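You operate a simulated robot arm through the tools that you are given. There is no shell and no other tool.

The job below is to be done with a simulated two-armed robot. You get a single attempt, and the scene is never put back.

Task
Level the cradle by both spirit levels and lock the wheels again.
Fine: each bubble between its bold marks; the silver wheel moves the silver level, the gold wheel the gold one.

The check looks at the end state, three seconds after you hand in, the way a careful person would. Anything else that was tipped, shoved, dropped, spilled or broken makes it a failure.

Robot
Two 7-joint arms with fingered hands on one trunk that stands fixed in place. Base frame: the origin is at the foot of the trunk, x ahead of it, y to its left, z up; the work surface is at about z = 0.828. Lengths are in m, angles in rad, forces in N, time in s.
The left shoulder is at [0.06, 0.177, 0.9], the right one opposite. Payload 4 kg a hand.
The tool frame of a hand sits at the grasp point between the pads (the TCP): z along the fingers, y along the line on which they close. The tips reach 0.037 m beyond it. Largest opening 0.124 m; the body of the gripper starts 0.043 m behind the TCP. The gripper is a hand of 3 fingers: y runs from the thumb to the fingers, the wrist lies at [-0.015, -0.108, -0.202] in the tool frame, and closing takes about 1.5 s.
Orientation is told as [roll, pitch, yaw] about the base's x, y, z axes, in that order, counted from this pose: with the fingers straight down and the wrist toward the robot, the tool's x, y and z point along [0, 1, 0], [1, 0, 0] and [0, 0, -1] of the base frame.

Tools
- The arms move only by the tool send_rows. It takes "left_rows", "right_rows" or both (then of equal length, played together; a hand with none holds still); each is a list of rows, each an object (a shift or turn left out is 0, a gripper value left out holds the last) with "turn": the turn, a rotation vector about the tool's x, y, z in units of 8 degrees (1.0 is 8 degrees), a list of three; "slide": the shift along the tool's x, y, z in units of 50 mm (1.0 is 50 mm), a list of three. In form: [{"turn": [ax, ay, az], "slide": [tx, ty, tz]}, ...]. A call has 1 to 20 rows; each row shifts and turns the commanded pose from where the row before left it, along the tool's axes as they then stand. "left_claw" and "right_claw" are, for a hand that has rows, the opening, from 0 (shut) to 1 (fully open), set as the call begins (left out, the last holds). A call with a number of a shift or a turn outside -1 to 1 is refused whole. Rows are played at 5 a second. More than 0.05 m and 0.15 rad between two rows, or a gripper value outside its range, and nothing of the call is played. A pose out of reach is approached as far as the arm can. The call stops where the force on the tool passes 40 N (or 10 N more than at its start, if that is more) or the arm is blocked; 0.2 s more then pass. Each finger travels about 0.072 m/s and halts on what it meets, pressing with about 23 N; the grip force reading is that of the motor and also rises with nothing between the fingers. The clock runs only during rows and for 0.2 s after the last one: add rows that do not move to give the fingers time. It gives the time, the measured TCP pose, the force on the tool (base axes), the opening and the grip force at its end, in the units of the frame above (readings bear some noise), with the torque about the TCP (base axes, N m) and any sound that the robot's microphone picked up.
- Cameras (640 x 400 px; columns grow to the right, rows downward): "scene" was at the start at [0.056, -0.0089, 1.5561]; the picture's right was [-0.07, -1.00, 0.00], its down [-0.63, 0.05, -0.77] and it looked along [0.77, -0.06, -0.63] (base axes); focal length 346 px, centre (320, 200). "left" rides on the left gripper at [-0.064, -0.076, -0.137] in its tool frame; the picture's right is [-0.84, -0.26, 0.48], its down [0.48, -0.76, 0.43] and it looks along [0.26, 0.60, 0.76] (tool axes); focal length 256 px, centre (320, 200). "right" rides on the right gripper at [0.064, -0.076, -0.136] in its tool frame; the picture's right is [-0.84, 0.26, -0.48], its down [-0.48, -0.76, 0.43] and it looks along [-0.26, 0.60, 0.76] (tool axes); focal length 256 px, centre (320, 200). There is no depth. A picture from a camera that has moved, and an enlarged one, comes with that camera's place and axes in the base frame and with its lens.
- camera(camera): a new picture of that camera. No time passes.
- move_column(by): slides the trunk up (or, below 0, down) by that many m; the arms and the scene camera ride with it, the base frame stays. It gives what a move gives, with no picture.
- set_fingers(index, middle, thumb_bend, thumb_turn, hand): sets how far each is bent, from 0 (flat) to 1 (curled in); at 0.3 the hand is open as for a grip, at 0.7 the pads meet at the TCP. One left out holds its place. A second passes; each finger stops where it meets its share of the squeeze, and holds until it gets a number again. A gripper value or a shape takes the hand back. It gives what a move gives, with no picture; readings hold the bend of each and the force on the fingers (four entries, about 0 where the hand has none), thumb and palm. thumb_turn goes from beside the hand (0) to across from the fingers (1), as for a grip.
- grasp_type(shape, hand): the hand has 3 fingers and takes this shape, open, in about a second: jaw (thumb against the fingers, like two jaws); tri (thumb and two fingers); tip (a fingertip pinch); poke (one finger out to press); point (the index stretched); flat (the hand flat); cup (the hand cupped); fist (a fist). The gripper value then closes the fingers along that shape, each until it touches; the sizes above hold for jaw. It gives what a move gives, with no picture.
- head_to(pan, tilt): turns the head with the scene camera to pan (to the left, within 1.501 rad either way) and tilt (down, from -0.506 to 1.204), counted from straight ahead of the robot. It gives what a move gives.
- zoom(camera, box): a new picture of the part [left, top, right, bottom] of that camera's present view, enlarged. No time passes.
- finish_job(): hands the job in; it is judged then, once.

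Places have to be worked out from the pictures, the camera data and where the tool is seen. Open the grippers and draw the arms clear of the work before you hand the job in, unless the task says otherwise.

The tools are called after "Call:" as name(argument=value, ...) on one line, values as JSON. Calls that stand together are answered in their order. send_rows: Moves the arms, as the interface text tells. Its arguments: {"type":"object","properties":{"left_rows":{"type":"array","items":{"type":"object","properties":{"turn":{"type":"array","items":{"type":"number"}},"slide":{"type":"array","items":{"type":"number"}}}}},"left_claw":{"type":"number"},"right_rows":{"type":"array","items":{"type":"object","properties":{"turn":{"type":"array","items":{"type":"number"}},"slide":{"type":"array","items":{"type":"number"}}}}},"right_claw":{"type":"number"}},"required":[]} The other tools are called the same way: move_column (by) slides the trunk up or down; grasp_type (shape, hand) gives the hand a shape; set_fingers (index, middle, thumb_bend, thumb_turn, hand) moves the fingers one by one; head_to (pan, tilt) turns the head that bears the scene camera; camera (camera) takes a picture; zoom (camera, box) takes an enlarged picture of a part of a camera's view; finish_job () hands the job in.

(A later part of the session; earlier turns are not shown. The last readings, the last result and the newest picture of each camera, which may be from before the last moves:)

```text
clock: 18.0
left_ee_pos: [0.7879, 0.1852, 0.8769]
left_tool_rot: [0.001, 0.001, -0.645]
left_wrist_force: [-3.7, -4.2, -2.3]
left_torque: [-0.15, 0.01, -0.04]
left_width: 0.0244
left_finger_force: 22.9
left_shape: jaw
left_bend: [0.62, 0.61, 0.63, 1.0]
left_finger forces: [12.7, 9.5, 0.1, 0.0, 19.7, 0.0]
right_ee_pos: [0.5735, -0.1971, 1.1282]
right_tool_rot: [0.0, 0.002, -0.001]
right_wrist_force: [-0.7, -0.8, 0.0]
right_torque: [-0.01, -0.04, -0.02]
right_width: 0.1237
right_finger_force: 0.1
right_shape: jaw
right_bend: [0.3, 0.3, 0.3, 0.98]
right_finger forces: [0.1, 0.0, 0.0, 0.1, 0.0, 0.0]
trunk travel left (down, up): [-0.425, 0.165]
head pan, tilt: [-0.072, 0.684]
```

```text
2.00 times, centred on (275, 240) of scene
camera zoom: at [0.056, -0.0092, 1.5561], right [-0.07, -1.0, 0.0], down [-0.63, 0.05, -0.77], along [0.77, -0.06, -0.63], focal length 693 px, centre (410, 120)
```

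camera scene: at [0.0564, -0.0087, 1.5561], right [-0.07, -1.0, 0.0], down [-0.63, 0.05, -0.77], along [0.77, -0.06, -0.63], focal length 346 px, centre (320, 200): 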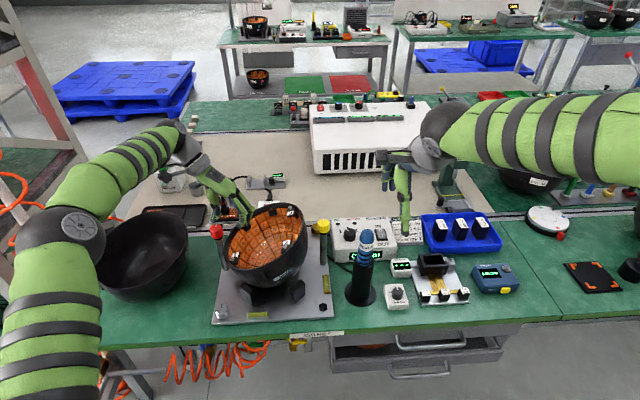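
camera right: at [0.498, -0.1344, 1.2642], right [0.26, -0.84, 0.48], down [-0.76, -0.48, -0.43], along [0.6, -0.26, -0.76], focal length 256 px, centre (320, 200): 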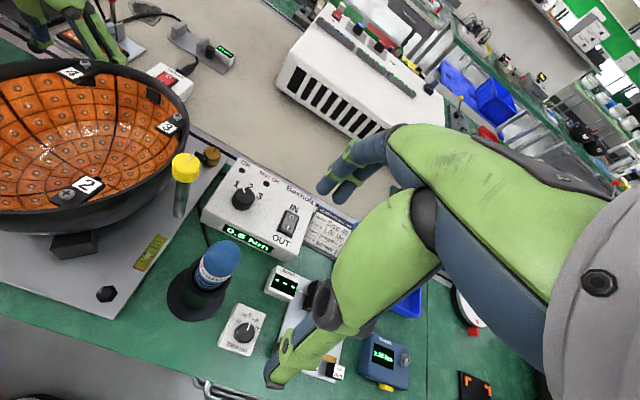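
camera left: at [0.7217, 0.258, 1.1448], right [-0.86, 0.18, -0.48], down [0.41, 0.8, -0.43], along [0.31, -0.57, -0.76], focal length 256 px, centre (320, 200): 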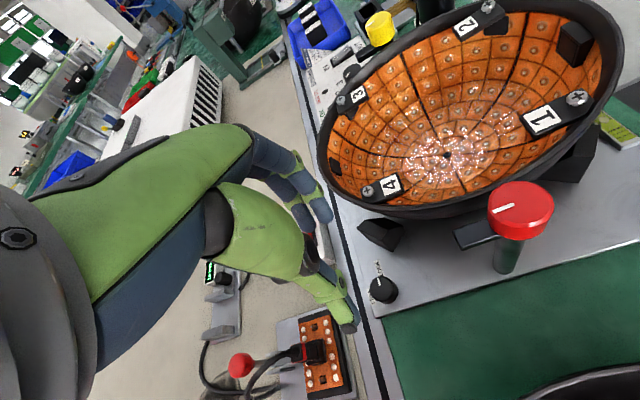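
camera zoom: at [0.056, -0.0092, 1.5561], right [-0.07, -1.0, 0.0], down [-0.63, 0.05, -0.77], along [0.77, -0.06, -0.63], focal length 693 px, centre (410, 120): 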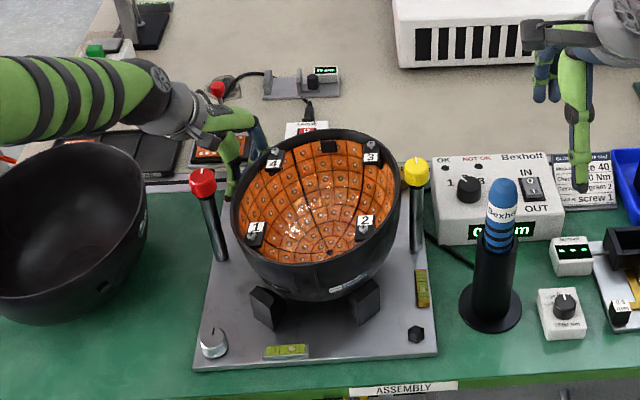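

The knob turns with the hand. There is room left by the red cap, so I turn another 16°.

Call:
send_rows(left_rows=[{"turn": [0, 0, -0.5]}, {"turn": [0, 0, -0.5]}, {"turn": [0, 0, -0.5]}, {"turn": [0, 0, -0.5]}, {}])

Call:
camera(camera="left")

Call:
zoom(camera="scene", box=[180, 160, 300, 260])

```text
clock: 19.2
left_ee_pos: [0.7878, 0.186, 0.8767]
left_tool_rot: [-0.001, 0.0, -0.367]
left_wrist_force: [-1.5, -8.6, -1.4]
left_torque: [-0.28, -0.03, 0.0]
left_width: 0.0239
left_finger_force: 23.3
left_shape: jaw
left_bend: [0.62, 0.61, 0.63, 1.0]
left_finger forces: [15.8, 9.4, 0.0, 0.0, 20.1, 0.0]
right_ee_pos: [0.5732, -0.1987, 1.1281]
right_tool_rot: [0.0, -0.001, 0.0]
right_wrist_force: [-0.2, -0.1, 0.4]
right_torque: [0.0, -0.03, -0.01]
right_width: 0.1239
right_finger_force: 0.0
right_shape: jaw
right_bend: [0.3, 0.3, 0.3, 0.98]
right_finger forces: [0.0, 0.0, 0.0, 0.0, 0.0, 0.0]
trunk travel left (down, up): [-0.425, 0.165]
head pan, tilt: [-0.072, 0.684]
```

```text
taken
camera left: at [0.6951, 0.1515, 1.0137], right [-0.54, -0.69, -0.48], down [-0.54, 0.72, -0.43], along [0.65, 0.02, -0.76], focal length 256 px, centre (320, 200)
```

left: 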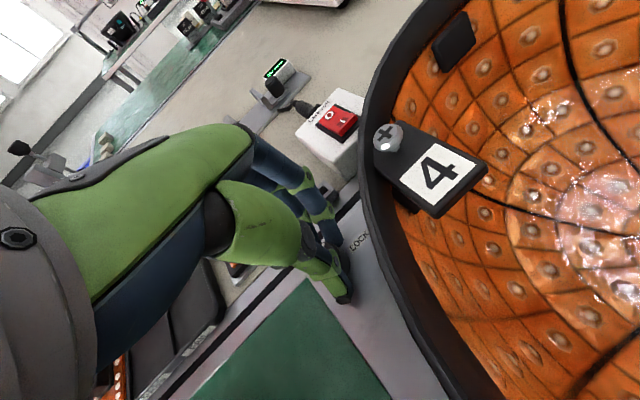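

```text
4.00 times, centred on (240, 210) of scene
camera zoom: at [0.056, -0.0097, 1.5561], right [-0.07, -1.0, 0.0], down [-0.63, 0.05, -0.77], along [0.77, -0.06, -0.63], focal length 1385 px, centre (640, 160)
```

zoom: 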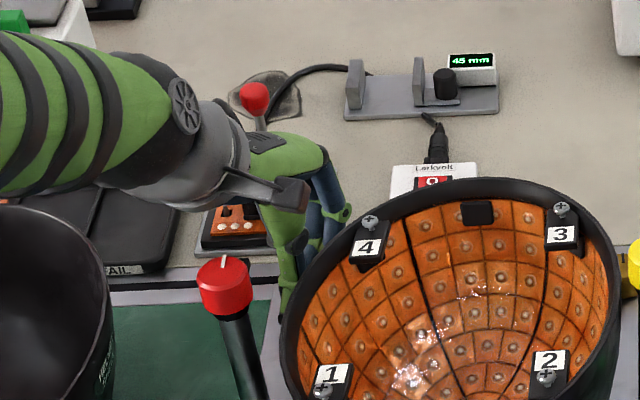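

45° is done. I open to 46 mm, turn back to −66° and take a new grip.

Call:
send_rows(left_rows=[{}, {}, {}, {"turn": [0, 0, 0.7]}, {"turn": [0, 0, 0.7]}, {"turn": [0, 0, 0.7]}, {"turn": [0, 0, 0.7]}, {"turn": [0, 0, 0.7]}, {"turn": [0, 0, 0.7]}, {"turn": [0, 0, 0.7]}, {"turn": [0, 0, 0.7]}, {}], left_claw=0.37)

Call:
zoom(camera="left", box=[280, 180, 400, 320])

```text
clock: 21.8
left_ee_pos: [0.7879, 0.1868, 0.8775]
left_tool_rot: [0.0, 0.001, -1.148]
left_wrist_force: [0.6, -0.9, -0.2]
left_torque: [0.0, 0.0, 0.01]
left_width: 0.0456
left_finger_force: 0.0
left_shape: jaw
left_bend: [0.48, 0.51, 0.6, 1.0]
left_finger forces: [0.1, 0.1, 0.1, 0.1, 0.0, 0.0]
right_ee_pos: [0.5745, -0.1975, 1.1277]
right_tool_rot: [0.002, 0.001, -0.001]
right_wrist_force: [0.5, 0.6, -0.1]
right_torque: [-0.02, 0.01, 0.0]
right_width: 0.1237
right_finger_force: 0.0
right_shape: jaw
right_bend: [0.3, 0.3, 0.3, 0.98]
right_finger forces: [0.0, 0.1, 0.0, 0.0, 0.0, 0.1]
trunk travel left (down, up): [-0.425, 0.165]
head pan, tilt: [-0.072, 0.684]
```

```text
2.86 times, centred on (340, 250) of left
camera zoom: at [0.6995, 0.2274, 1.0142], right [-0.87, -0.11, -0.48], down [0.13, 0.89, -0.43], along [0.48, -0.44, -0.76], focal length 731 px, centre (263, 57)
```

zoom: 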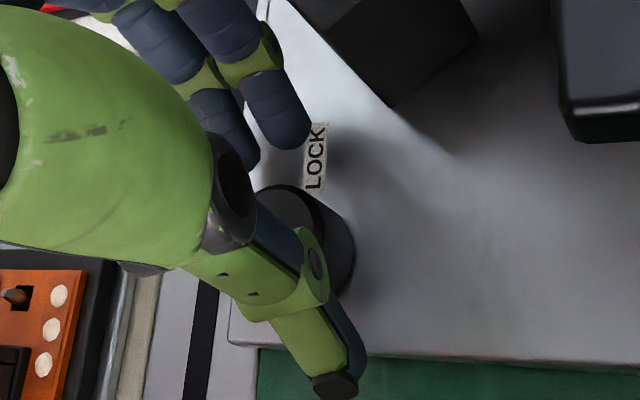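

The white line has moved round under the fingers. I grip again and turn another 47°.

Call:
send_rows(left_rows=[{}, {}, {}, {}, {}, {"turn": [0, 0, -0.7]}, {"turn": [0, 0, -0.7]}, {"turn": [0, 0, -0.7]}, {"turn": [0, 0, -0.7]}, {"turn": [0, 0, -0.7]}, {"turn": [0, 0, -0.7]}, {"turn": [0, 0, -0.7]}, {"turn": [0, 0, -0.7]}, {"turn": [0, 0, -0.3]}, {}], left_claw=0)

Call:
zoom(camera="left", box=[280, 180, 400, 320])

```text
clock: 25.0
left_ee_pos: [0.7893, 0.1843, 0.878]
left_tool_rot: [-0.001, -0.002, -0.323]
left_wrist_force: [3.3, -8.4, 3.7]
left_torque: [-0.32, -0.19, -0.05]
left_width: 0.0225
left_finger_force: 22.3
left_shape: jaw
left_bend: [0.63, 0.61, 0.63, 1.0]
left_finger forces: [17.6, 10.4, 0.1, 0.1, 19.9, 0.0]
right_ee_pos: [0.5743, -0.199, 1.128]
right_tool_rot: [0.0, -0.001, 0.0]
right_wrist_force: [-0.6, -0.3, -0.3]
right_torque: [0.06, -0.02, 0.0]
right_width: 0.1235
right_finger_force: 0.1
right_shape: jaw
right_bend: [0.3, 0.3, 0.3, 0.98]
right_finger forces: [0.1, 0.0, 0.0, 0.0, 0.0, 0.1]
trunk travel left (down, up): [-0.425, 0.165]
head pan, tilt: [-0.072, 0.684]
```

```text
2.86 times, centred on (340, 250) of left
camera zoom: at [0.6968, 0.147, 1.0146], right [-0.51, -0.71, -0.48], down [-0.57, 0.7, -0.44], along [0.65, 0.05, -0.76], focal length 731 px, centre (263, 57)
```

zoom: 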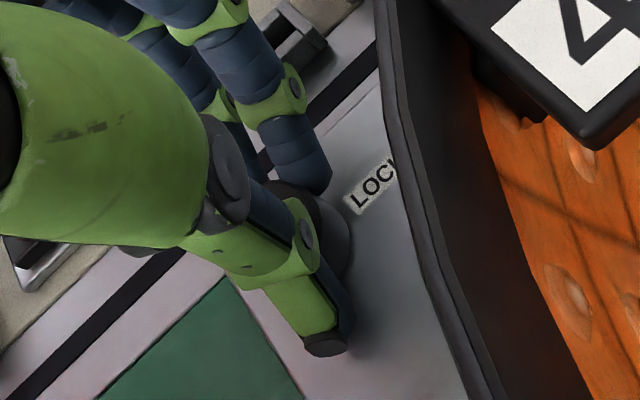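

I release, turn back out, and lift to read the knob.

Call:
send_rows(left_rows=[{}, {}, {}, {"turn": [0, 0, 0.8]}, {"turn": [0, 0, 0.8]}, {"turn": [0, 0, 0.8]}, {"turn": [0, 0, 0.8]}, {"turn": [0, 0, 0.8]}, {"turn": [0, 0, 0.8]}, {"turn": [0, 0, 0.8]}, {"slide": [0, 0, -0.6]}, {"slide": [0, 0, -0.8]}, {"slide": [0, 0, -0.8]}, {}], left_claw=0.37)

Call:
zoom(camera="left", box=[300, 200, 460, 340])

Call:
zoom(camera="scene", box=[200, 190, 350, 340])

```text
clock: 28.0
left_ee_pos: [0.7905, 0.186, 0.9849]
left_tool_rot: [-0.002, 0.001, -1.106]
left_wrist_force: [-0.1, -0.2, -0.8]
left_torque: [0.02, -0.01, -0.03]
left_width: 0.0456
left_finger_force: 0.1
left_shape: jaw
left_bend: [0.48, 0.51, 0.6, 1.0]
left_finger forces: [0.0, 0.0, 0.0, 0.0, 0.1, 0.0]
right_ee_pos: [0.5753, -0.1976, 1.1279]
right_tool_rot: [-0.002, 0.0, 0.0]
right_wrist_force: [-0.3, 0.5, -0.4]
right_torque: [0.01, 0.01, 0.04]
right_width: 0.1238
right_finger_force: 0.1
right_shape: jaw
right_bend: [0.3, 0.3, 0.3, 0.98]
right_finger forces: [0.0, 0.1, 0.1, 0.1, 0.0, 0.1]
trunk travel left (down, up): [-0.425, 0.165]
head pan, tilt: [-0.072, 0.684]
```

```text
2.86 times, centred on (380, 270) of left
camera zoom: at [0.6987, 0.2235, 1.1224], right [-0.86, -0.15, -0.48], down [0.09, 0.9, -0.43], along [0.5, -0.42, -0.76], focal length 731 px, centre (149, 0)
```

zoom: 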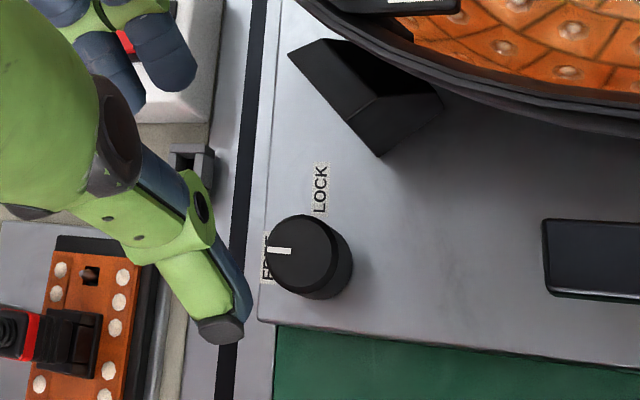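

```text
2.67 times, centred on (275, 265) of scene
camera zoom: at [0.0561, -0.0088, 1.5561], right [-0.07, -1.0, 0.0], down [-0.63, 0.05, -0.77], along [0.77, -0.06, -0.63], focal length 924 px, centre (440, 27)
```

zoom: 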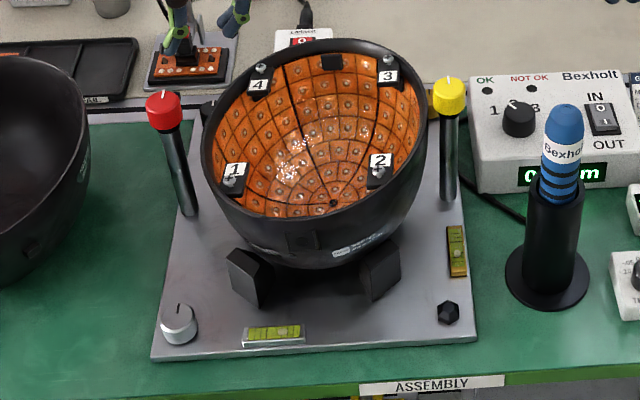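

The lock now points at FREE. Next is the silver wheel at about (0.534, 0.184): I go up, turn the hand to yaw 0 and cross over high.

Call:
send_rows(left_rows=[{"slide": [0, 0, -0.8]}, {"slide": [0, 0, -0.8]}, {"slide": [0, 0, -0.6]}, {"turn": [0, 0, -0.99]}, {"turn": [0, 0, -0.99]}, {"turn": [0, 0, -0.99]}, {"turn": [0, 0, -0.99]}, {"turn": [0, 0, -0.99]}, {"turn": [0, 0, -0.99]}, {"turn": [0, 0, -0.99]}, {"turn": [0, 0, -0.99]}, {"slide": [0, -0.85, 0]}, {"slide": [0, -0.85, 0]}, {"slide": [0, -0.85, 0]}, {"slide": [0, -0.85, 0]}, {"slide": [0, -0.85, 0]}, {"slide": [0, -0.85, 0]}, {}], left_claw=0.5)

Call:
camera(camera="left")

Call:
camera(camera="scene")

```text
clock: 31.8
left_ee_pos: [0.5316, 0.1881, 1.097]
left_tool_rot: [0.0, 0.0, 0.002]
left_wrist_force: [-0.2, -0.7, 0.6]
left_torque: [-0.01, 0.0, 0.02]
left_width: 0.0618
left_finger_force: 0.1
left_shape: jaw
left_bend: [0.42, 0.46, 0.56, 1.0]
left_finger forces: [0.0, 0.1, 0.1, 0.0, 0.0, 0.0]
right_ee_pos: [0.574, -0.1978, 1.1277]
right_tool_rot: [0.0, 0.0, 0.0]
right_wrist_force: [-1.2, 0.3, 0.4]
right_torque: [0.03, 0.03, 0.0]
right_width: 0.1238
right_finger_force: 0.1
right_shape: jaw
right_bend: [0.3, 0.3, 0.3, 0.98]
right_finger forces: [0.0, 0.0, 0.0, 0.0, 0.1, 0.0]
trunk travel left (down, up): [-0.425, 0.165]
head pan, tilt: [-0.072, 0.684]
```

```text
taken
camera left: at [0.4565, 0.1225, 1.2341], right [-0.26, -0.84, -0.48], down [-0.76, 0.48, -0.43], along [0.6, 0.26, -0.76], focal length 256 px, centre (320, 200)
```

left: 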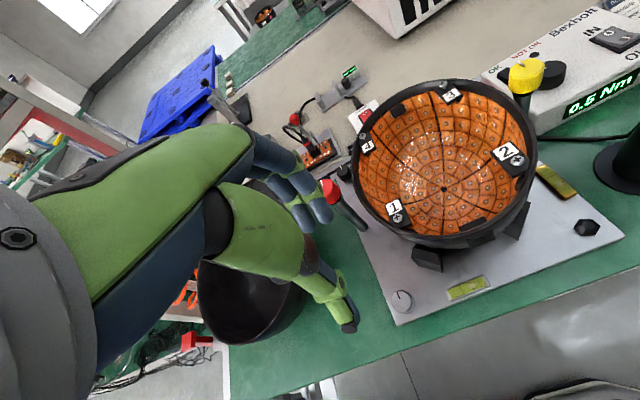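

```text
taken
camera scene: at [0.0563, -0.009, 1.5561], right [-0.07, -1.0, 0.0], down [-0.63, 0.05, -0.77], along [0.77, -0.06, -0.63], focal length 346 px, centre (320, 200)
```

scene: 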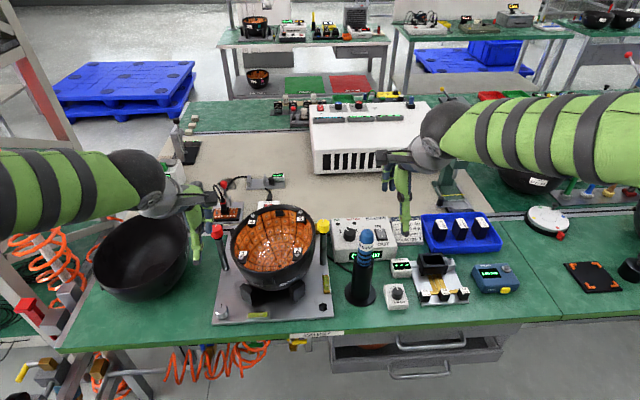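

This view also puts the silver wheel at (0.5335, 0.185). I zoom to read its tick and the bubble as references.

Call:
zoom(camera="left", box=[370, 260, 500, 330])

Call:
zoom(camera="scene", box=[210, 270, 290, 330])

Call:
zoom(camera="scene", box=[300, 260, 340, 300])

```text
4.92 times, centred on (435, 295) of left
camera zoom: at [0.4565, 0.1225, 1.2341], right [-0.26, -0.84, -0.48], down [-0.76, 0.48, -0.43], along [0.6, 0.26, -0.76], focal length 1260 px, centre (-246, -268)
```

zoom: 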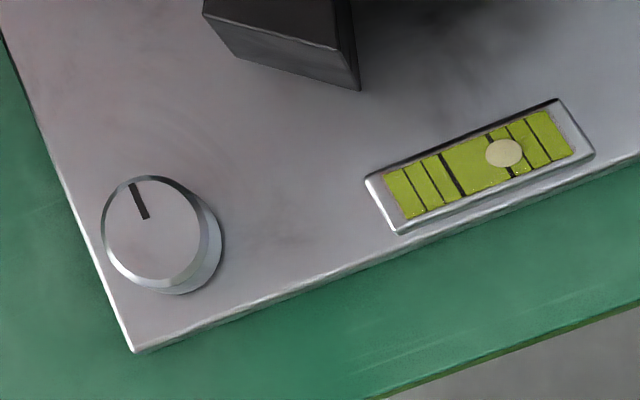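

```text
6.67 times, centred on (250, 300) of scene
camera zoom: at [0.0563, -0.009, 1.5561], right [-0.07, -1.0, 0.0], down [-0.63, 0.05, -0.77], along [0.77, -0.06, -0.63], focal length 2309 px, centre (787, -467)
```

zoom: 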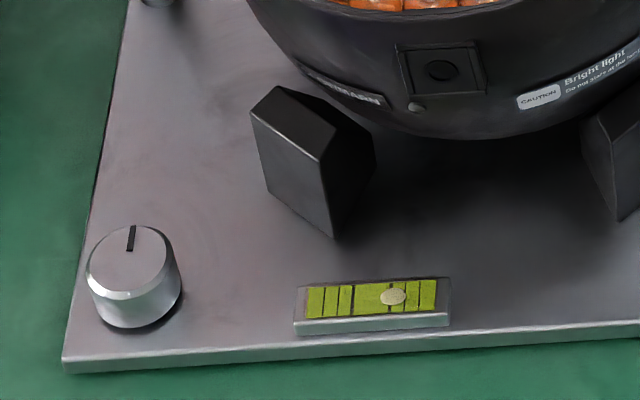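

```text
10.00 times, centred on (320, 280) of scene
camera zoom: at [0.0563, -0.009, 1.5561], right [-0.07, -1.0, 0.0], down [-0.63, 0.05, -0.77], along [0.77, -0.06, -0.63], focal length 3463 px, centre (320, -600)
```

zoom: 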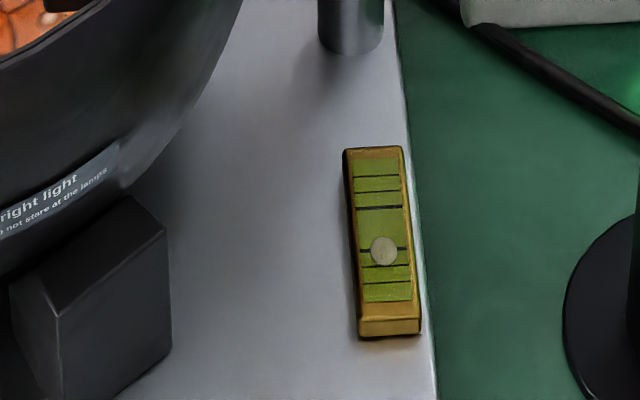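

Both views agree on the silver wheel at (0.5335, 0.186), with its top at about 0.852 and its tick pointing away from me. I come down over it to about z = 0.905.

Call:
send_rows(left_rows=[{"slide": [-0.042, 0.038, 0.76]}, {"slide": [0, 0, 0.76]}, {"slide": [0, 0, 0.76]}, {"slide": [0, 0, 0.76]}, {"slide": [0, 0, 0.76]}, {}], left_claw=0.42)

Call:
zoom(camera="left", box=[260, 160, 420, 340])

Call:
zoom(camera="scene", box=[180, 220, 320, 340])

```text
clock: 33.2
left_ee_pos: [0.5357, 0.1853, 0.9065]
left_tool_rot: [-0.001, 0.001, 0.001]
left_wrist_force: [-0.3, 0.1, 0.7]
left_torque: [0.0, -0.01, 0.03]
left_width: 0.0526
left_finger_force: 0.1
left_shape: jaw
left_bend: [0.46, 0.49, 0.58, 1.0]
left_finger forces: [0.1, 0.1, 0.0, 0.1, 0.0, 0.1]
right_ee_pos: [0.5737, -0.1972, 1.1277]
right_tool_rot: [0.001, 0.0, 0.0]
right_wrist_force: [0.4, 0.6, 0.7]
right_torque: [-0.01, 0.0, 0.0]
right_width: 0.124
right_finger_force: 0.0
right_shape: jaw
right_bend: [0.3, 0.3, 0.3, 0.98]
right_finger forces: [0.0, 0.0, 0.0, 0.1, 0.1, 0.0]
trunk travel left (down, up): [-0.425, 0.165]
head pan, tilt: [-0.072, 0.684]
```

```text
2.22 times, centred on (340, 250) of left
camera zoom: at [0.4599, 0.1201, 1.0431], right [-0.26, -0.84, -0.48], down [-0.76, 0.48, -0.43], along [0.6, 0.26, -0.76], focal length 569 px, centre (276, 89)
```

zoom: 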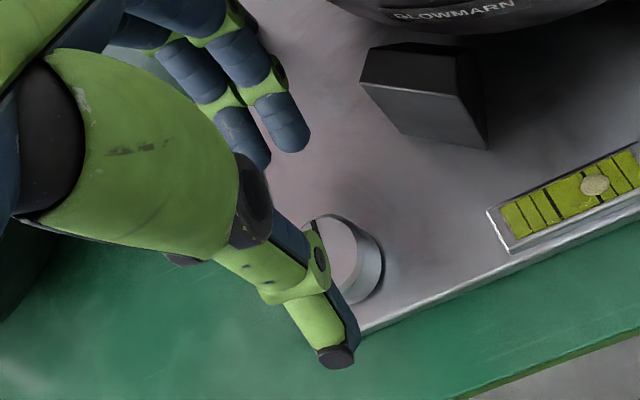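

```text
3.33 times, centred on (250, 280) of scene
camera zoom: at [0.0558, -0.0091, 1.5561], right [-0.07, -1.0, 0.0], down [-0.63, 0.05, -0.77], along [0.77, -0.06, -0.63], focal length 1154 px, centre (553, -67)
```

zoom: 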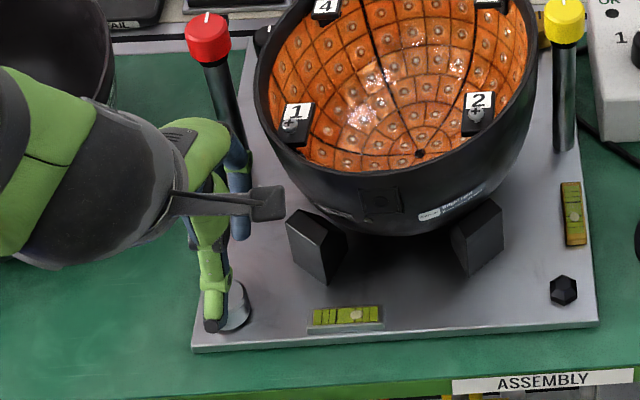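

Aligned, and the silver bubble can be read from this camera. I lower to about 0.876 and close on the wheel.

Call:
send_rows(left_rows=[{"slide": [0, 0, 0.2]}, {"slide": [0, 0, 0.2]}, {"slide": [0, 0, 0.1]}, {"slide": [0, 0, 0.1]}, {}])

Call:
send_rows(left_rows=[{}, {}, {}, {}, {}, {}], left_claw=0)

Call:
zoom(camera="left", box=[260, 160, 420, 340])

```text
clock: 34.4
left_ee_pos: [0.5339, 0.1842, 0.8776]
left_tool_rot: [-0.001, 0.001, -0.002]
left_wrist_force: [0.4, 0.3, -0.8]
left_torque: [-0.01, -0.04, -0.04]
left_width: 0.0522
left_finger_force: 0.0
left_shape: jaw
left_bend: [0.46, 0.49, 0.58, 1.0]
left_finger forces: [0.1, 0.0, 0.0, 0.0, 0.0, 0.0]
right_ee_pos: [0.5744, -0.1978, 1.1277]
right_tool_rot: [0.0, -0.001, -0.001]
right_wrist_force: [-0.2, 0.1, 0.1]
right_torque: [0.01, -0.02, 0.02]
right_width: 0.1237
right_finger_force: 0.0
right_shape: jaw
right_bend: [0.3, 0.3, 0.3, 0.98]
right_finger forces: [0.1, 0.0, 0.0, 0.0, 0.0, 0.0]
trunk travel left (down, up): [-0.425, 0.165]
head pan, tilt: [-0.072, 0.684]
```

```text
clock: 35.8
left_ee_pos: [0.5341, 0.1834, 0.877]
left_tool_rot: [0.001, -0.001, 0.0]
left_wrist_force: [-1.8, -4.4, 1.6]
left_torque: [-0.12, -0.05, 0.02]
left_width: 0.0267
left_finger_force: 23.5
left_shape: jaw
left_bend: [0.65, 0.62, 0.61, 1.0]
left_finger forces: [12.0, 8.6, 0.0, 0.0, 21.3, 0.0]
right_ee_pos: [0.5736, -0.1974, 1.1277]
right_tool_rot: [-0.001, 0.0, 0.0]
right_wrist_force: [-0.5, 0.2, -0.8]
right_torque: [-0.01, -0.01, 0.02]
right_width: 0.1241
right_finger_force: 0.1
right_shape: jaw
right_bend: [0.3, 0.3, 0.3, 0.98]
right_finger forces: [0.0, 0.0, 0.0, 0.0, 0.0, 0.0]
trunk travel left (down, up): [-0.425, 0.165]
head pan, tilt: [-0.072, 0.684]
```

```text
2.22 times, centred on (340, 250) of left
camera zoom: at [0.4591, 0.1183, 1.0136], right [-0.26, -0.84, -0.48], down [-0.76, 0.48, -0.43], along [0.6, 0.25, -0.76], focal length 569 px, centre (276, 89)
```

zoom: 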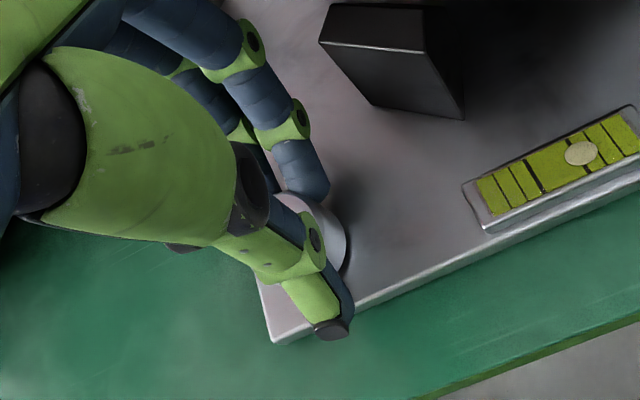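

I have a good grip. As a trial I turn 16° clockwise and watch the silver bubble.

Call:
send_rows(left_rows=[{"turn": [0, 0, 0.5]}, {"turn": [0, 0, 0.5]}, {"turn": [0, 0, 0.5]}, {"turn": [0, 0, 0.5]}, {}])

Call:
zoom(camera="scene", box=[210, 270, 290, 330])

Call:
zoom(camera="scene", box=[300, 260, 340, 300])

```text
clock: 37.0
left_ee_pos: [0.5354, 0.1845, 0.8774]
left_tool_rot: [0.0, 0.0, -0.28]
left_wrist_force: [-6.2, -4.2, 2.1]
left_torque: [-0.12, 0.13, 0.01]
left_width: 0.0264
left_finger_force: 22.9
left_shape: jaw
left_bend: [0.65, 0.63, 0.61, 0.99]
left_finger forces: [12.3, 8.1, 0.0, 0.0, 23.6, 0.0]
right_ee_pos: [0.5735, -0.1967, 1.1277]
right_tool_rot: [0.0, -0.001, -0.001]
right_wrist_force: [-0.1, 0.9, -0.1]
right_torque: [0.01, -0.01, -0.02]
right_width: 0.1235
right_finger_force: 0.0
right_shape: jaw
right_bend: [0.3, 0.3, 0.3, 0.98]
right_finger forces: [0.0, 0.0, 0.1, 0.1, 0.0, 0.0]
trunk travel left (down, up): [-0.425, 0.165]
head pan, tilt: [-0.072, 0.684]
```

```text
6.67 times, centred on (250, 300) of scene
camera zoom: at [0.0552, -0.0092, 1.5561], right [-0.07, -1.0, 0.0], down [-0.63, 0.05, -0.78], along [0.77, -0.06, -0.63], focal length 2309 px, centre (787, -467)
```

zoom: 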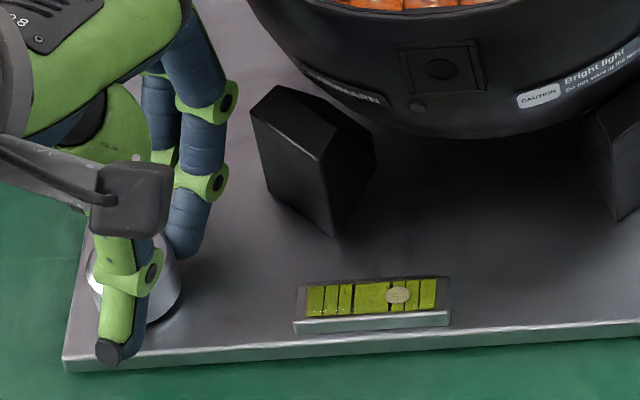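

```text
10.00 times, centred on (320, 280) of scene
camera zoom: at [0.0552, -0.0092, 1.5561], right [-0.07, -1.0, 0.0], down [-0.63, 0.05, -0.78], along [0.77, -0.06, -0.63], focal length 3463 px, centre (320, -600)
```

zoom: 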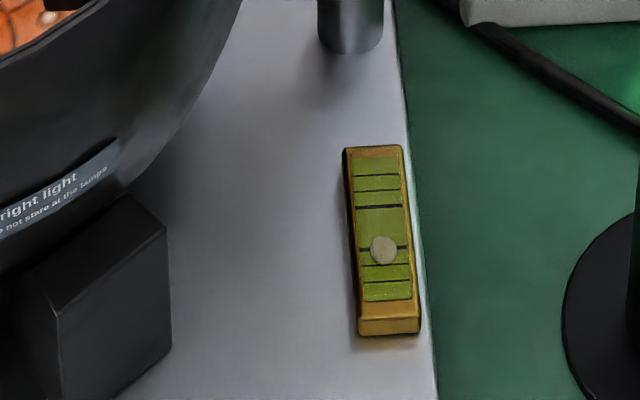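

Clockwise is the wrong way: about 5 px per 16°, and I need roughly 80° counter-clockwise from here. I turn 56° counter-clockwise and check.

Call:
send_rows(left_rows=[{"turn": [0, 0, -0.7]}, {"turn": [0, 0, -0.7]}, {"turn": [0, 0, -0.7]}, {"turn": [0, 0, -0.7]}, {"turn": [0, 0, -0.7]}, {"turn": [0, 0, -0.7]}, {"turn": [0, 0, -0.7]}, {"turn": [0, 0, -0.7]}, {"turn": [0, 0, -0.7]}, {"turn": [0, 0, -0.7]}, {}])

Call:
zoom(camera="scene", box=[210, 270, 290, 330])

Call:
zoom(camera="scene", box=[300, 260, 340, 300])

Call:
camera(camera="left")

```text
clock: 39.4
left_ee_pos: [0.5352, 0.1845, 0.8772]
left_tool_rot: [0.001, -0.003, 0.7]
left_wrist_force: [7.4, -0.3, 3.3]
left_torque: [0.08, -0.33, 0.0]
left_width: 0.0253
left_finger_force: 22.6
left_shape: jaw
left_bend: [0.65, 0.62, 0.62, 1.0]
left_finger forces: [15.8, 12.2, 0.0, 0.0, 18.5, 0.0]
right_ee_pos: [0.574, -0.1979, 1.128]
right_tool_rot: [0.0, -0.002, -0.001]
right_wrist_force: [0.3, -0.7, 0.0]
right_torque: [-0.03, 0.03, 0.0]
right_width: 0.1236
right_finger_force: 0.0
right_shape: jaw
right_bend: [0.3, 0.3, 0.3, 0.98]
right_finger forces: [0.0, 0.0, 0.0, 0.0, 0.0, 0.0]
trunk travel left (down, up): [-0.425, 0.165]
head pan, tilt: [-0.072, 0.684]
```

```text
6.67 times, centred on (250, 300) of scene
camera zoom: at [0.0566, -0.009, 1.5561], right [-0.07, -1.0, 0.0], down [-0.63, 0.05, -0.77], along [0.77, -0.06, -0.63], focal length 2309 px, centre (787, -467)
```

zoom: 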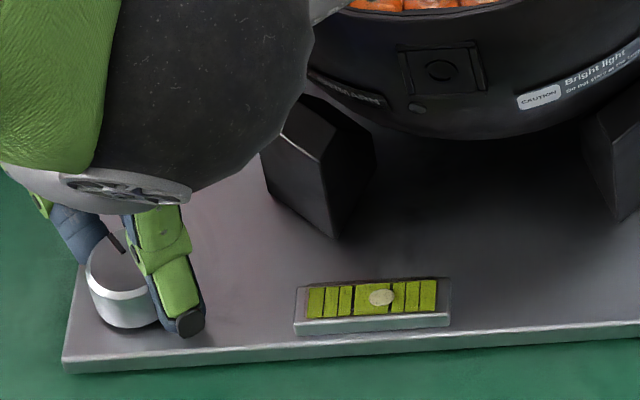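

```text
10.00 times, centred on (320, 280) of scene
camera zoom: at [0.0566, -0.009, 1.5561], right [-0.07, -1.0, 0.0], down [-0.63, 0.05, -0.77], along [0.77, -0.06, -0.63], focal length 3463 px, centre (320, -600)
```

zoom: 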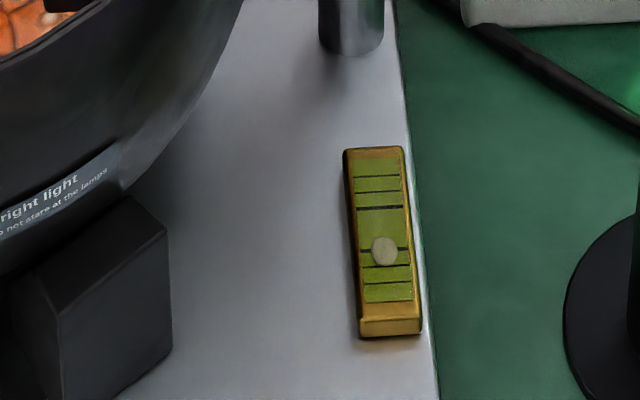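

```text
taken
camera left: at [0.5189, 0.0855, 1.014], right [0.34, -0.81, -0.48], down [-0.89, -0.12, -0.44], along [0.29, 0.58, -0.76], focal length 256 px, centre (320, 200)
```

left: 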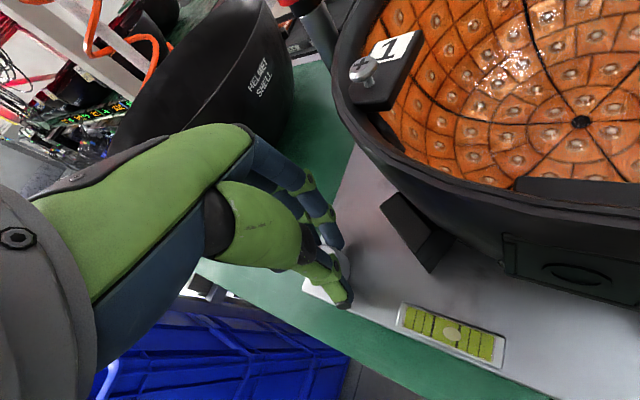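

The bubble has moved to about 9 px right of centre, so I turn 30° more counter-clockwise.

Call:
send_rows(left_rows=[{"turn": [0, 0, -0.63]}, {"turn": [0, 0, -0.63]}, {"turn": [0, 0, -0.63]}, {"turn": [0, 0, -0.63]}, {"turn": [0, 0, -0.63]}, {"turn": [0, 0, -0.63]}, {}])

Call:
zoom(camera="scene", box=[210, 270, 290, 330])

Call:
zoom(camera="left", box=[380, 280, 520, 380])

```text
clock: 41.0
left_ee_pos: [0.5353, 0.1854, 0.8771]
left_tool_rot: [0.001, 0.001, 1.226]
left_wrist_force: [13.5, 4.6, 9.4]
left_torque: [0.29, -0.39, -0.09]
left_width: 0.0248
left_finger_force: 23.3
left_shape: jaw
left_bend: [0.64, 0.61, 0.62, 1.0]
left_finger forces: [19.2, 13.1, 0.0, 0.1, 18.9, 0.0]
right_ee_pos: [0.5751, -0.1976, 1.1274]
right_tool_rot: [0.001, -0.002, 0.002]
right_wrist_force: [-0.5, -0.5, 0.1]
right_torque: [-0.02, -0.03, 0.02]
right_width: 0.1237
right_finger_force: 0.1
right_shape: jaw
right_bend: [0.3, 0.3, 0.3, 0.98]
right_finger forces: [0.0, 0.0, 0.0, 0.1, 0.0, 0.1]
trunk travel left (down, up): [-0.425, 0.165]
head pan, tilt: [-0.072, 0.684]
```

```text
6.67 times, centred on (250, 300) of scene
camera zoom: at [0.0566, -0.0087, 1.5561], right [-0.07, -1.0, 0.0], down [-0.63, 0.05, -0.77], along [0.77, -0.06, -0.63], focal length 2309 px, centre (787, -467)
```

zoom: 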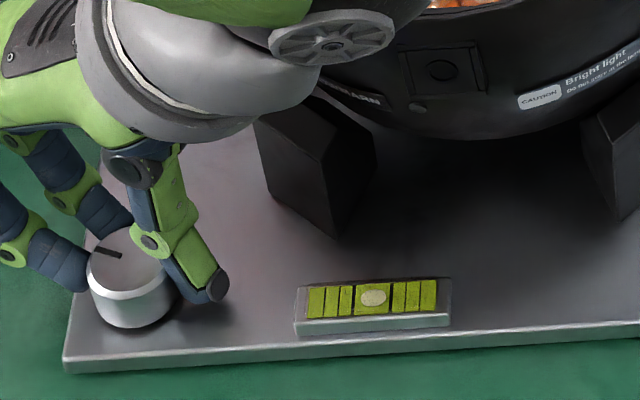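

```text
4.00 times, centred on (450, 330) of left
camera zoom: at [0.5706, 0.0913, 1.0137], right [0.7, -0.52, -0.48], down [-0.71, -0.55, -0.44], along [-0.04, 0.65, -0.76], focal length 1024 px, centre (-200, -320)
```

zoom: 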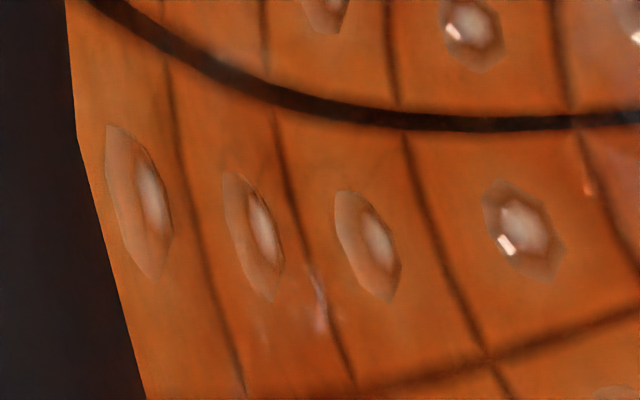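

The silver bubble is centred. I release, turn back and lift clear.

Call:
send_rows(left_rows=[{}, {}, {}, {"turn": [0, 0, 0.8]}, {"turn": [0, 0, 0.8]}, {"turn": [0, 0, 0.8]}, {"turn": [0, 0, 0.8]}, {"turn": [0, 0, 0.8]}, {"turn": [0, 0, 0.8]}, {"slide": [0, 0, -0.6]}, {"slide": [0, 0, -0.8]}, {"slide": [0, 0, -0.8]}, {"turn": [0, 0, 0.8]}, {"turn": [0, 0, 0.8]}, {"slide": [0, 0, -0.8]}, {"slide": [0, 0, -0.8]}, {}], left_claw=0.42)

Call:
zoom(camera="scene", box=[210, 270, 290, 330])

Call:
zoom(camera="scene", box=[200, 190, 350, 340])

Call:
camera(camera="scene")

```text
clock: 44.6
left_ee_pos: [0.5336, 0.1848, 1.0671]
left_tool_rot: [0.001, -0.001, 0.332]
left_wrist_force: [0.3, 0.2, 0.4]
left_torque: [-0.04, 0.01, 0.02]
left_width: 0.0516
left_finger_force: 0.0
left_shape: jaw
left_bend: [0.46, 0.49, 0.58, 1.0]
left_finger forces: [0.1, 0.0, 0.0, 0.0, 0.0, 0.1]
right_ee_pos: [0.5743, -0.1975, 1.1287]
right_tool_rot: [-0.002, 0.0, 0.001]
right_wrist_force: [0.6, 0.9, 0.7]
right_torque: [0.0, -0.01, 0.0]
right_width: 0.1234
right_finger_force: 0.0
right_shape: jaw
right_bend: [0.3, 0.3, 0.3, 0.98]
right_finger forces: [0.0, 0.0, 0.0, 0.0, 0.0, 0.1]
trunk travel left (down, up): [-0.425, 0.165]
head pan, tilt: [-0.072, 0.684]
```

```text
6.67 times, centred on (250, 300) of scene
camera zoom: at [0.0561, -0.0089, 1.5561], right [-0.07, -1.0, 0.0], down [-0.63, 0.05, -0.77], along [0.77, -0.06, -0.63], focal length 2309 px, centre (787, -467)
```

zoom: 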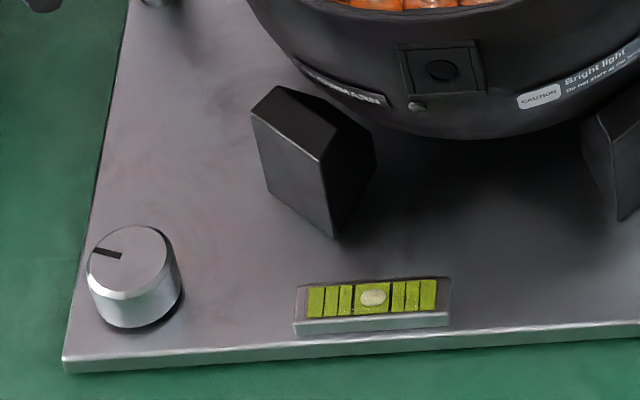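

```text
2.67 times, centred on (275, 265) of scene
camera zoom: at [0.0561, -0.0089, 1.5561], right [-0.07, -1.0, 0.0], down [-0.63, 0.05, -0.77], along [0.77, -0.06, -0.63], focal length 924 px, centre (440, 27)
```

zoom: 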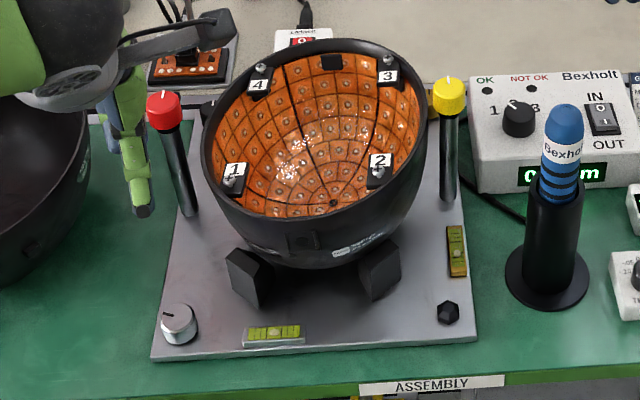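

```text
taken
camera scene: at [0.0561, -0.0089, 1.5561], right [-0.07, -1.0, 0.0], down [-0.63, 0.05, -0.77], along [0.77, -0.06, -0.63], focal length 346 px, centre (320, 200)
```

scene: 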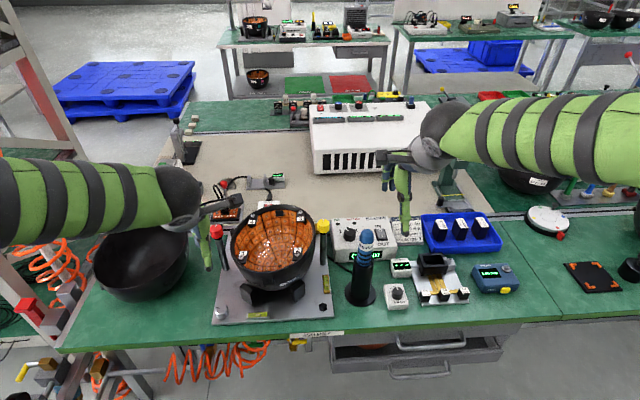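

Silver stays centred and nothing else moved. Now the right hand goes to the gold wheel at about (0.788, −0.052): I rise a little, cross over, and turn the wrist out to the right, clear of the yellow post.

Call:
send_rows(right_rows=[{"slide": [0, 0, -0.7]}, {"slide": [0.487, 0.713, 0]}, {"slide": [0.487, 0.713, 0]}, {"slide": [0.487, 0.713, 0]}, {"slide": [0.487, 0.713, 0]}, {"slide": [0.487, 0.713, 0]}, {"slide": [0.487, 0.713, 0]}, {"turn": [0, 0, -1]}, {"turn": [0, 0, -1]}, {"turn": [0, 0, -1]}, {"turn": [0, 0, -1]}, {"turn": [0, 0, -1]}, {"turn": [0, 0, -1]}, {"slide": [0, 0, 0.9]}, {"slide": [0, 0, 0.9]}, {}], right_claw=0.37)

Call:
camera(camera="right")

Call:
camera(camera="scene")

```text
clock: 48.0
left_ee_pos: [0.5345, 0.1856, 1.0678]
left_tool_rot: [0.001, 0.0, 0.331]
left_wrist_force: [0.5, 0.2, 0.7]
left_torque: [0.02, -0.04, 0.02]
left_width: 0.0518
left_finger_force: 0.1
left_shape: jaw
left_bend: [0.46, 0.49, 0.58, 1.0]
left_finger forces: [0.1, 0.0, 0.0, 0.0, 0.0, 0.0]
right_ee_pos: [0.7882, -0.0509, 1.0726]
right_tool_rot: [0.0, 0.001, 0.838]
right_wrist_force: [-0.2, -0.2, -0.3]
right_torque: [0.0, -0.01, 0.03]
right_width: 0.0459
right_finger_force: 0.0
right_shape: jaw
right_bend: [0.48, 0.51, 0.6, 1.0]
right_finger forces: [0.0, 0.1, 0.0, 0.1, 0.0, 0.0]
trunk travel left (down, up): [-0.425, 0.165]
head pan, tilt: [-0.072, 0.684]
```

```text
taken
camera right: at [0.6894, -0.0649, 1.2082], right [0.79, -0.37, 0.48], down [-0.15, -0.89, -0.43], along [0.59, 0.27, -0.76], focal length 256 px, centre (320, 200)
```

right: 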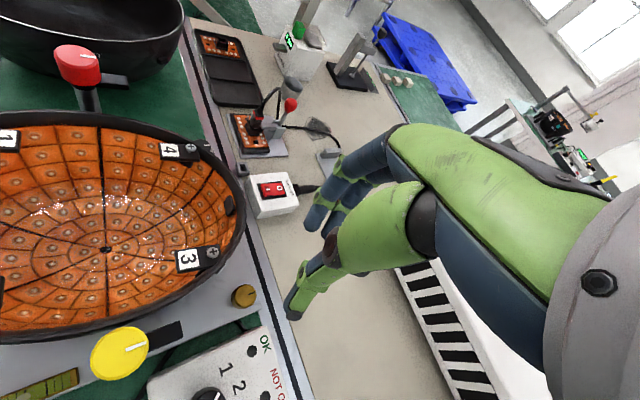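

```text
taken
camera scene: at [0.0559, -0.0088, 1.5561], right [-0.07, -1.0, 0.0], down [-0.63, 0.05, -0.77], along [0.77, -0.06, -0.63], focal length 346 px, centre (320, 200)
```

scene: 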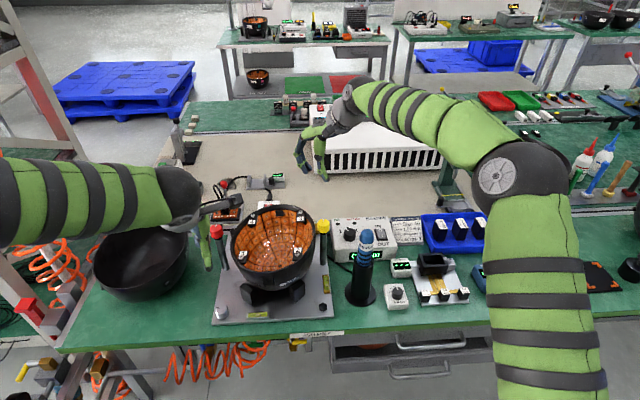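

The gold wheel is visible in the right camera, so I zoom in to fix its place and size.

Call:
zoom(camera="right", box=[170, 240, 310, 370])

Call:
zoom(camera="right", box=[0, 230, 120, 400])

```text
3.08 times, centred on (240, 305) of right
camera zoom: at [0.6894, -0.0649, 1.2082], right [0.79, -0.37, 0.48], down [-0.15, -0.89, -0.43], along [0.59, 0.27, -0.76], focal length 788 px, centre (566, -123)
```

zoom: 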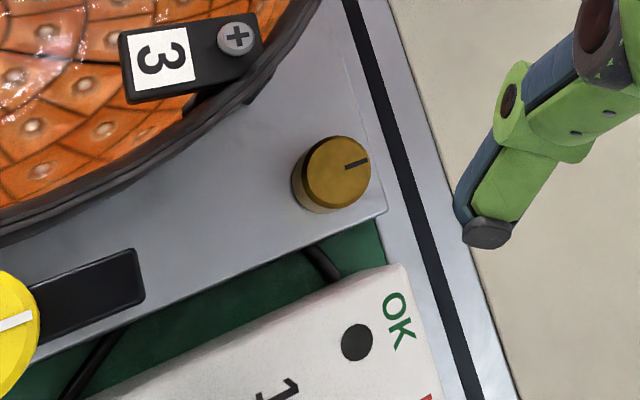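

```text
2.35 times, centred on (60, 315) of right
camera zoom: at [0.6894, -0.0649, 1.2082], right [0.79, -0.37, 0.48], down [-0.15, -0.89, -0.43], along [0.59, 0.27, -0.76], focal length 602 px, centre (932, -71)
```

zoom: 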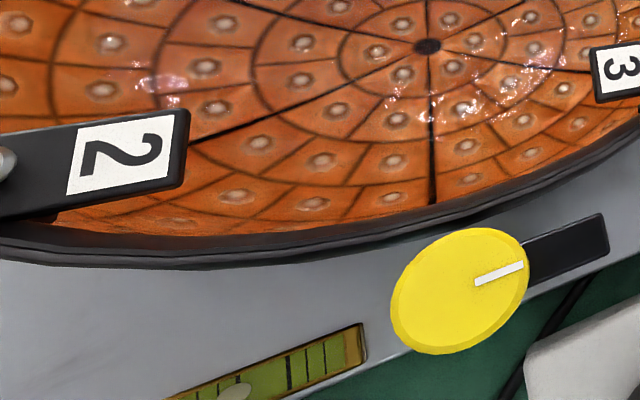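

The gold wheel is at about (0.7915, −0.050), with its tick pointing away. I line up and come down to about z = 0.905.

Call:
send_rows(right_rows=[{"slide": [-0.036, 0.058, 0]}, {"slide": [0, 0, 0.66]}, {"slide": [0, 0, 0.66]}, {"slide": [0, 0, 0.66]}, {"slide": [0, 0, 0.66]}, {"slide": [0, 0, 0.66]}, {}])

Call:
zoom(camera="right", box=[200, 140, 400, 340])

Call:
zoom(camera="scene", box=[280, 150, 400, 250])

```text
clock: 49.6
left_ee_pos: [0.5339, 0.1855, 1.0675]
left_tool_rot: [0.0, 0.0, 0.333]
left_wrist_force: [-1.1, 0.0, 0.1]
left_torque: [-0.02, 0.02, 0.0]
left_width: 0.052
left_finger_force: 0.0
left_shape: jaw
left_bend: [0.46, 0.49, 0.58, 1.0]
left_finger forces: [0.0, 0.0, 0.1, 0.0, 0.0, 0.0]
right_ee_pos: [0.7907, -0.0505, 0.9076]
right_tool_rot: [0.001, -0.002, 0.838]
right_wrist_force: [-0.7, 0.2, 0.1]
right_torque: [-0.01, 0.0, 0.01]
right_width: 0.0461
right_finger_force: 0.1
right_shape: jaw
right_bend: [0.48, 0.51, 0.6, 1.0]
right_finger forces: [0.0, 0.0, 0.0, 0.2, 0.0, 0.0]
trunk travel left (down, up): [-0.425, 0.165]
head pan, tilt: [-0.072, 0.684]
```

```text
2.00 times, centred on (300, 240) of right
camera zoom: at [0.6928, -0.0648, 1.0437], right [0.79, -0.37, 0.48], down [-0.15, -0.89, -0.43], along [0.59, 0.27, -0.76], focal length 512 px, centre (360, 120)
```

zoom: 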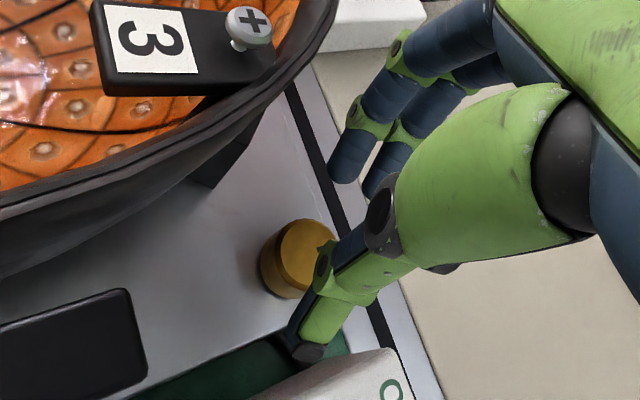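

```text
4.00 times, centred on (340, 200) of scene
camera zoom: at [0.056, -0.0088, 1.5561], right [-0.07, -1.0, 0.0], down [-0.63, 0.05, -0.77], along [0.77, -0.06, -0.63], focal length 1385 px, centre (240, 200)
```

zoom: 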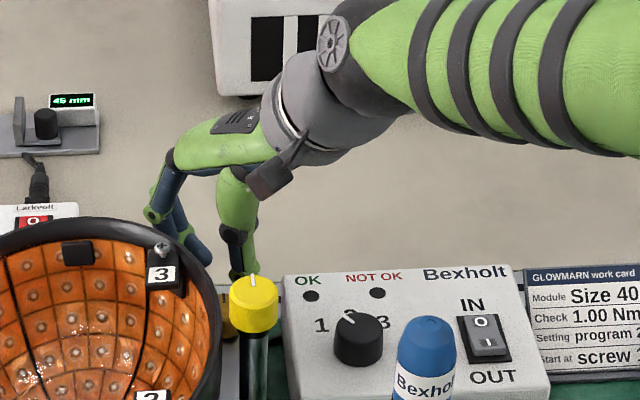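

The thumb clears the box, but the wrist camera would come close over the yellow cap at this yaw, so I will work between about 60° and 85°. First I zoom to check alignment.

Call:
zoom(camera="right", box=[240, 180, 340, 300])

Call:
zoom(camera="left", box=[400, 0, 640, 200])

```text
3.33 times, centred on (290, 240) of right
camera zoom: at [0.6928, -0.0648, 1.0437], right [0.79, -0.37, 0.48], down [-0.15, -0.89, -0.43], along [0.59, 0.27, -0.76], focal length 853 px, centre (420, 67)
```

zoom: 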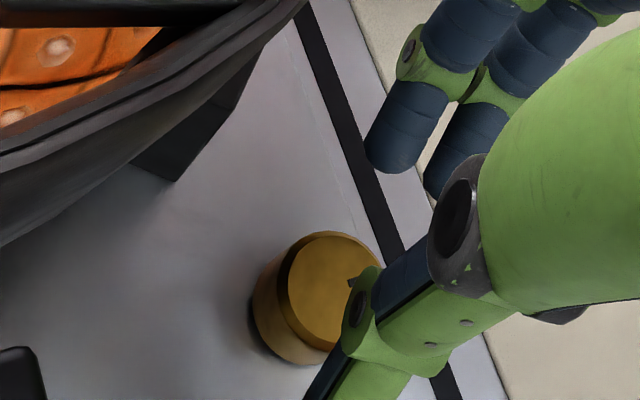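

```text
2.00 times, centred on (520, 100) of left
camera zoom: at [0.484, 0.0993, 1.2039], right [0.03, -0.88, -0.48], down [-0.88, 0.21, -0.43], along [0.48, 0.44, -0.76], focal length 512 px, centre (-80, 400)
```

zoom: 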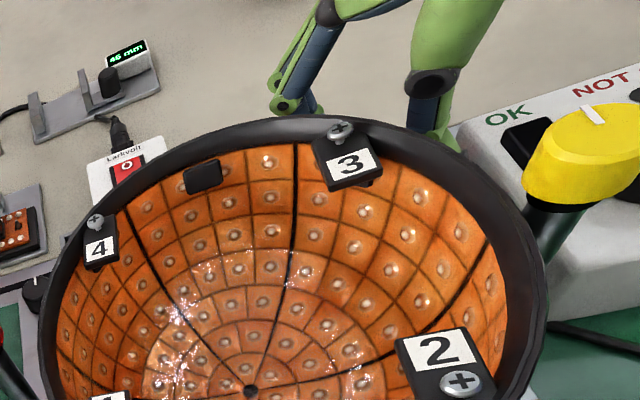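

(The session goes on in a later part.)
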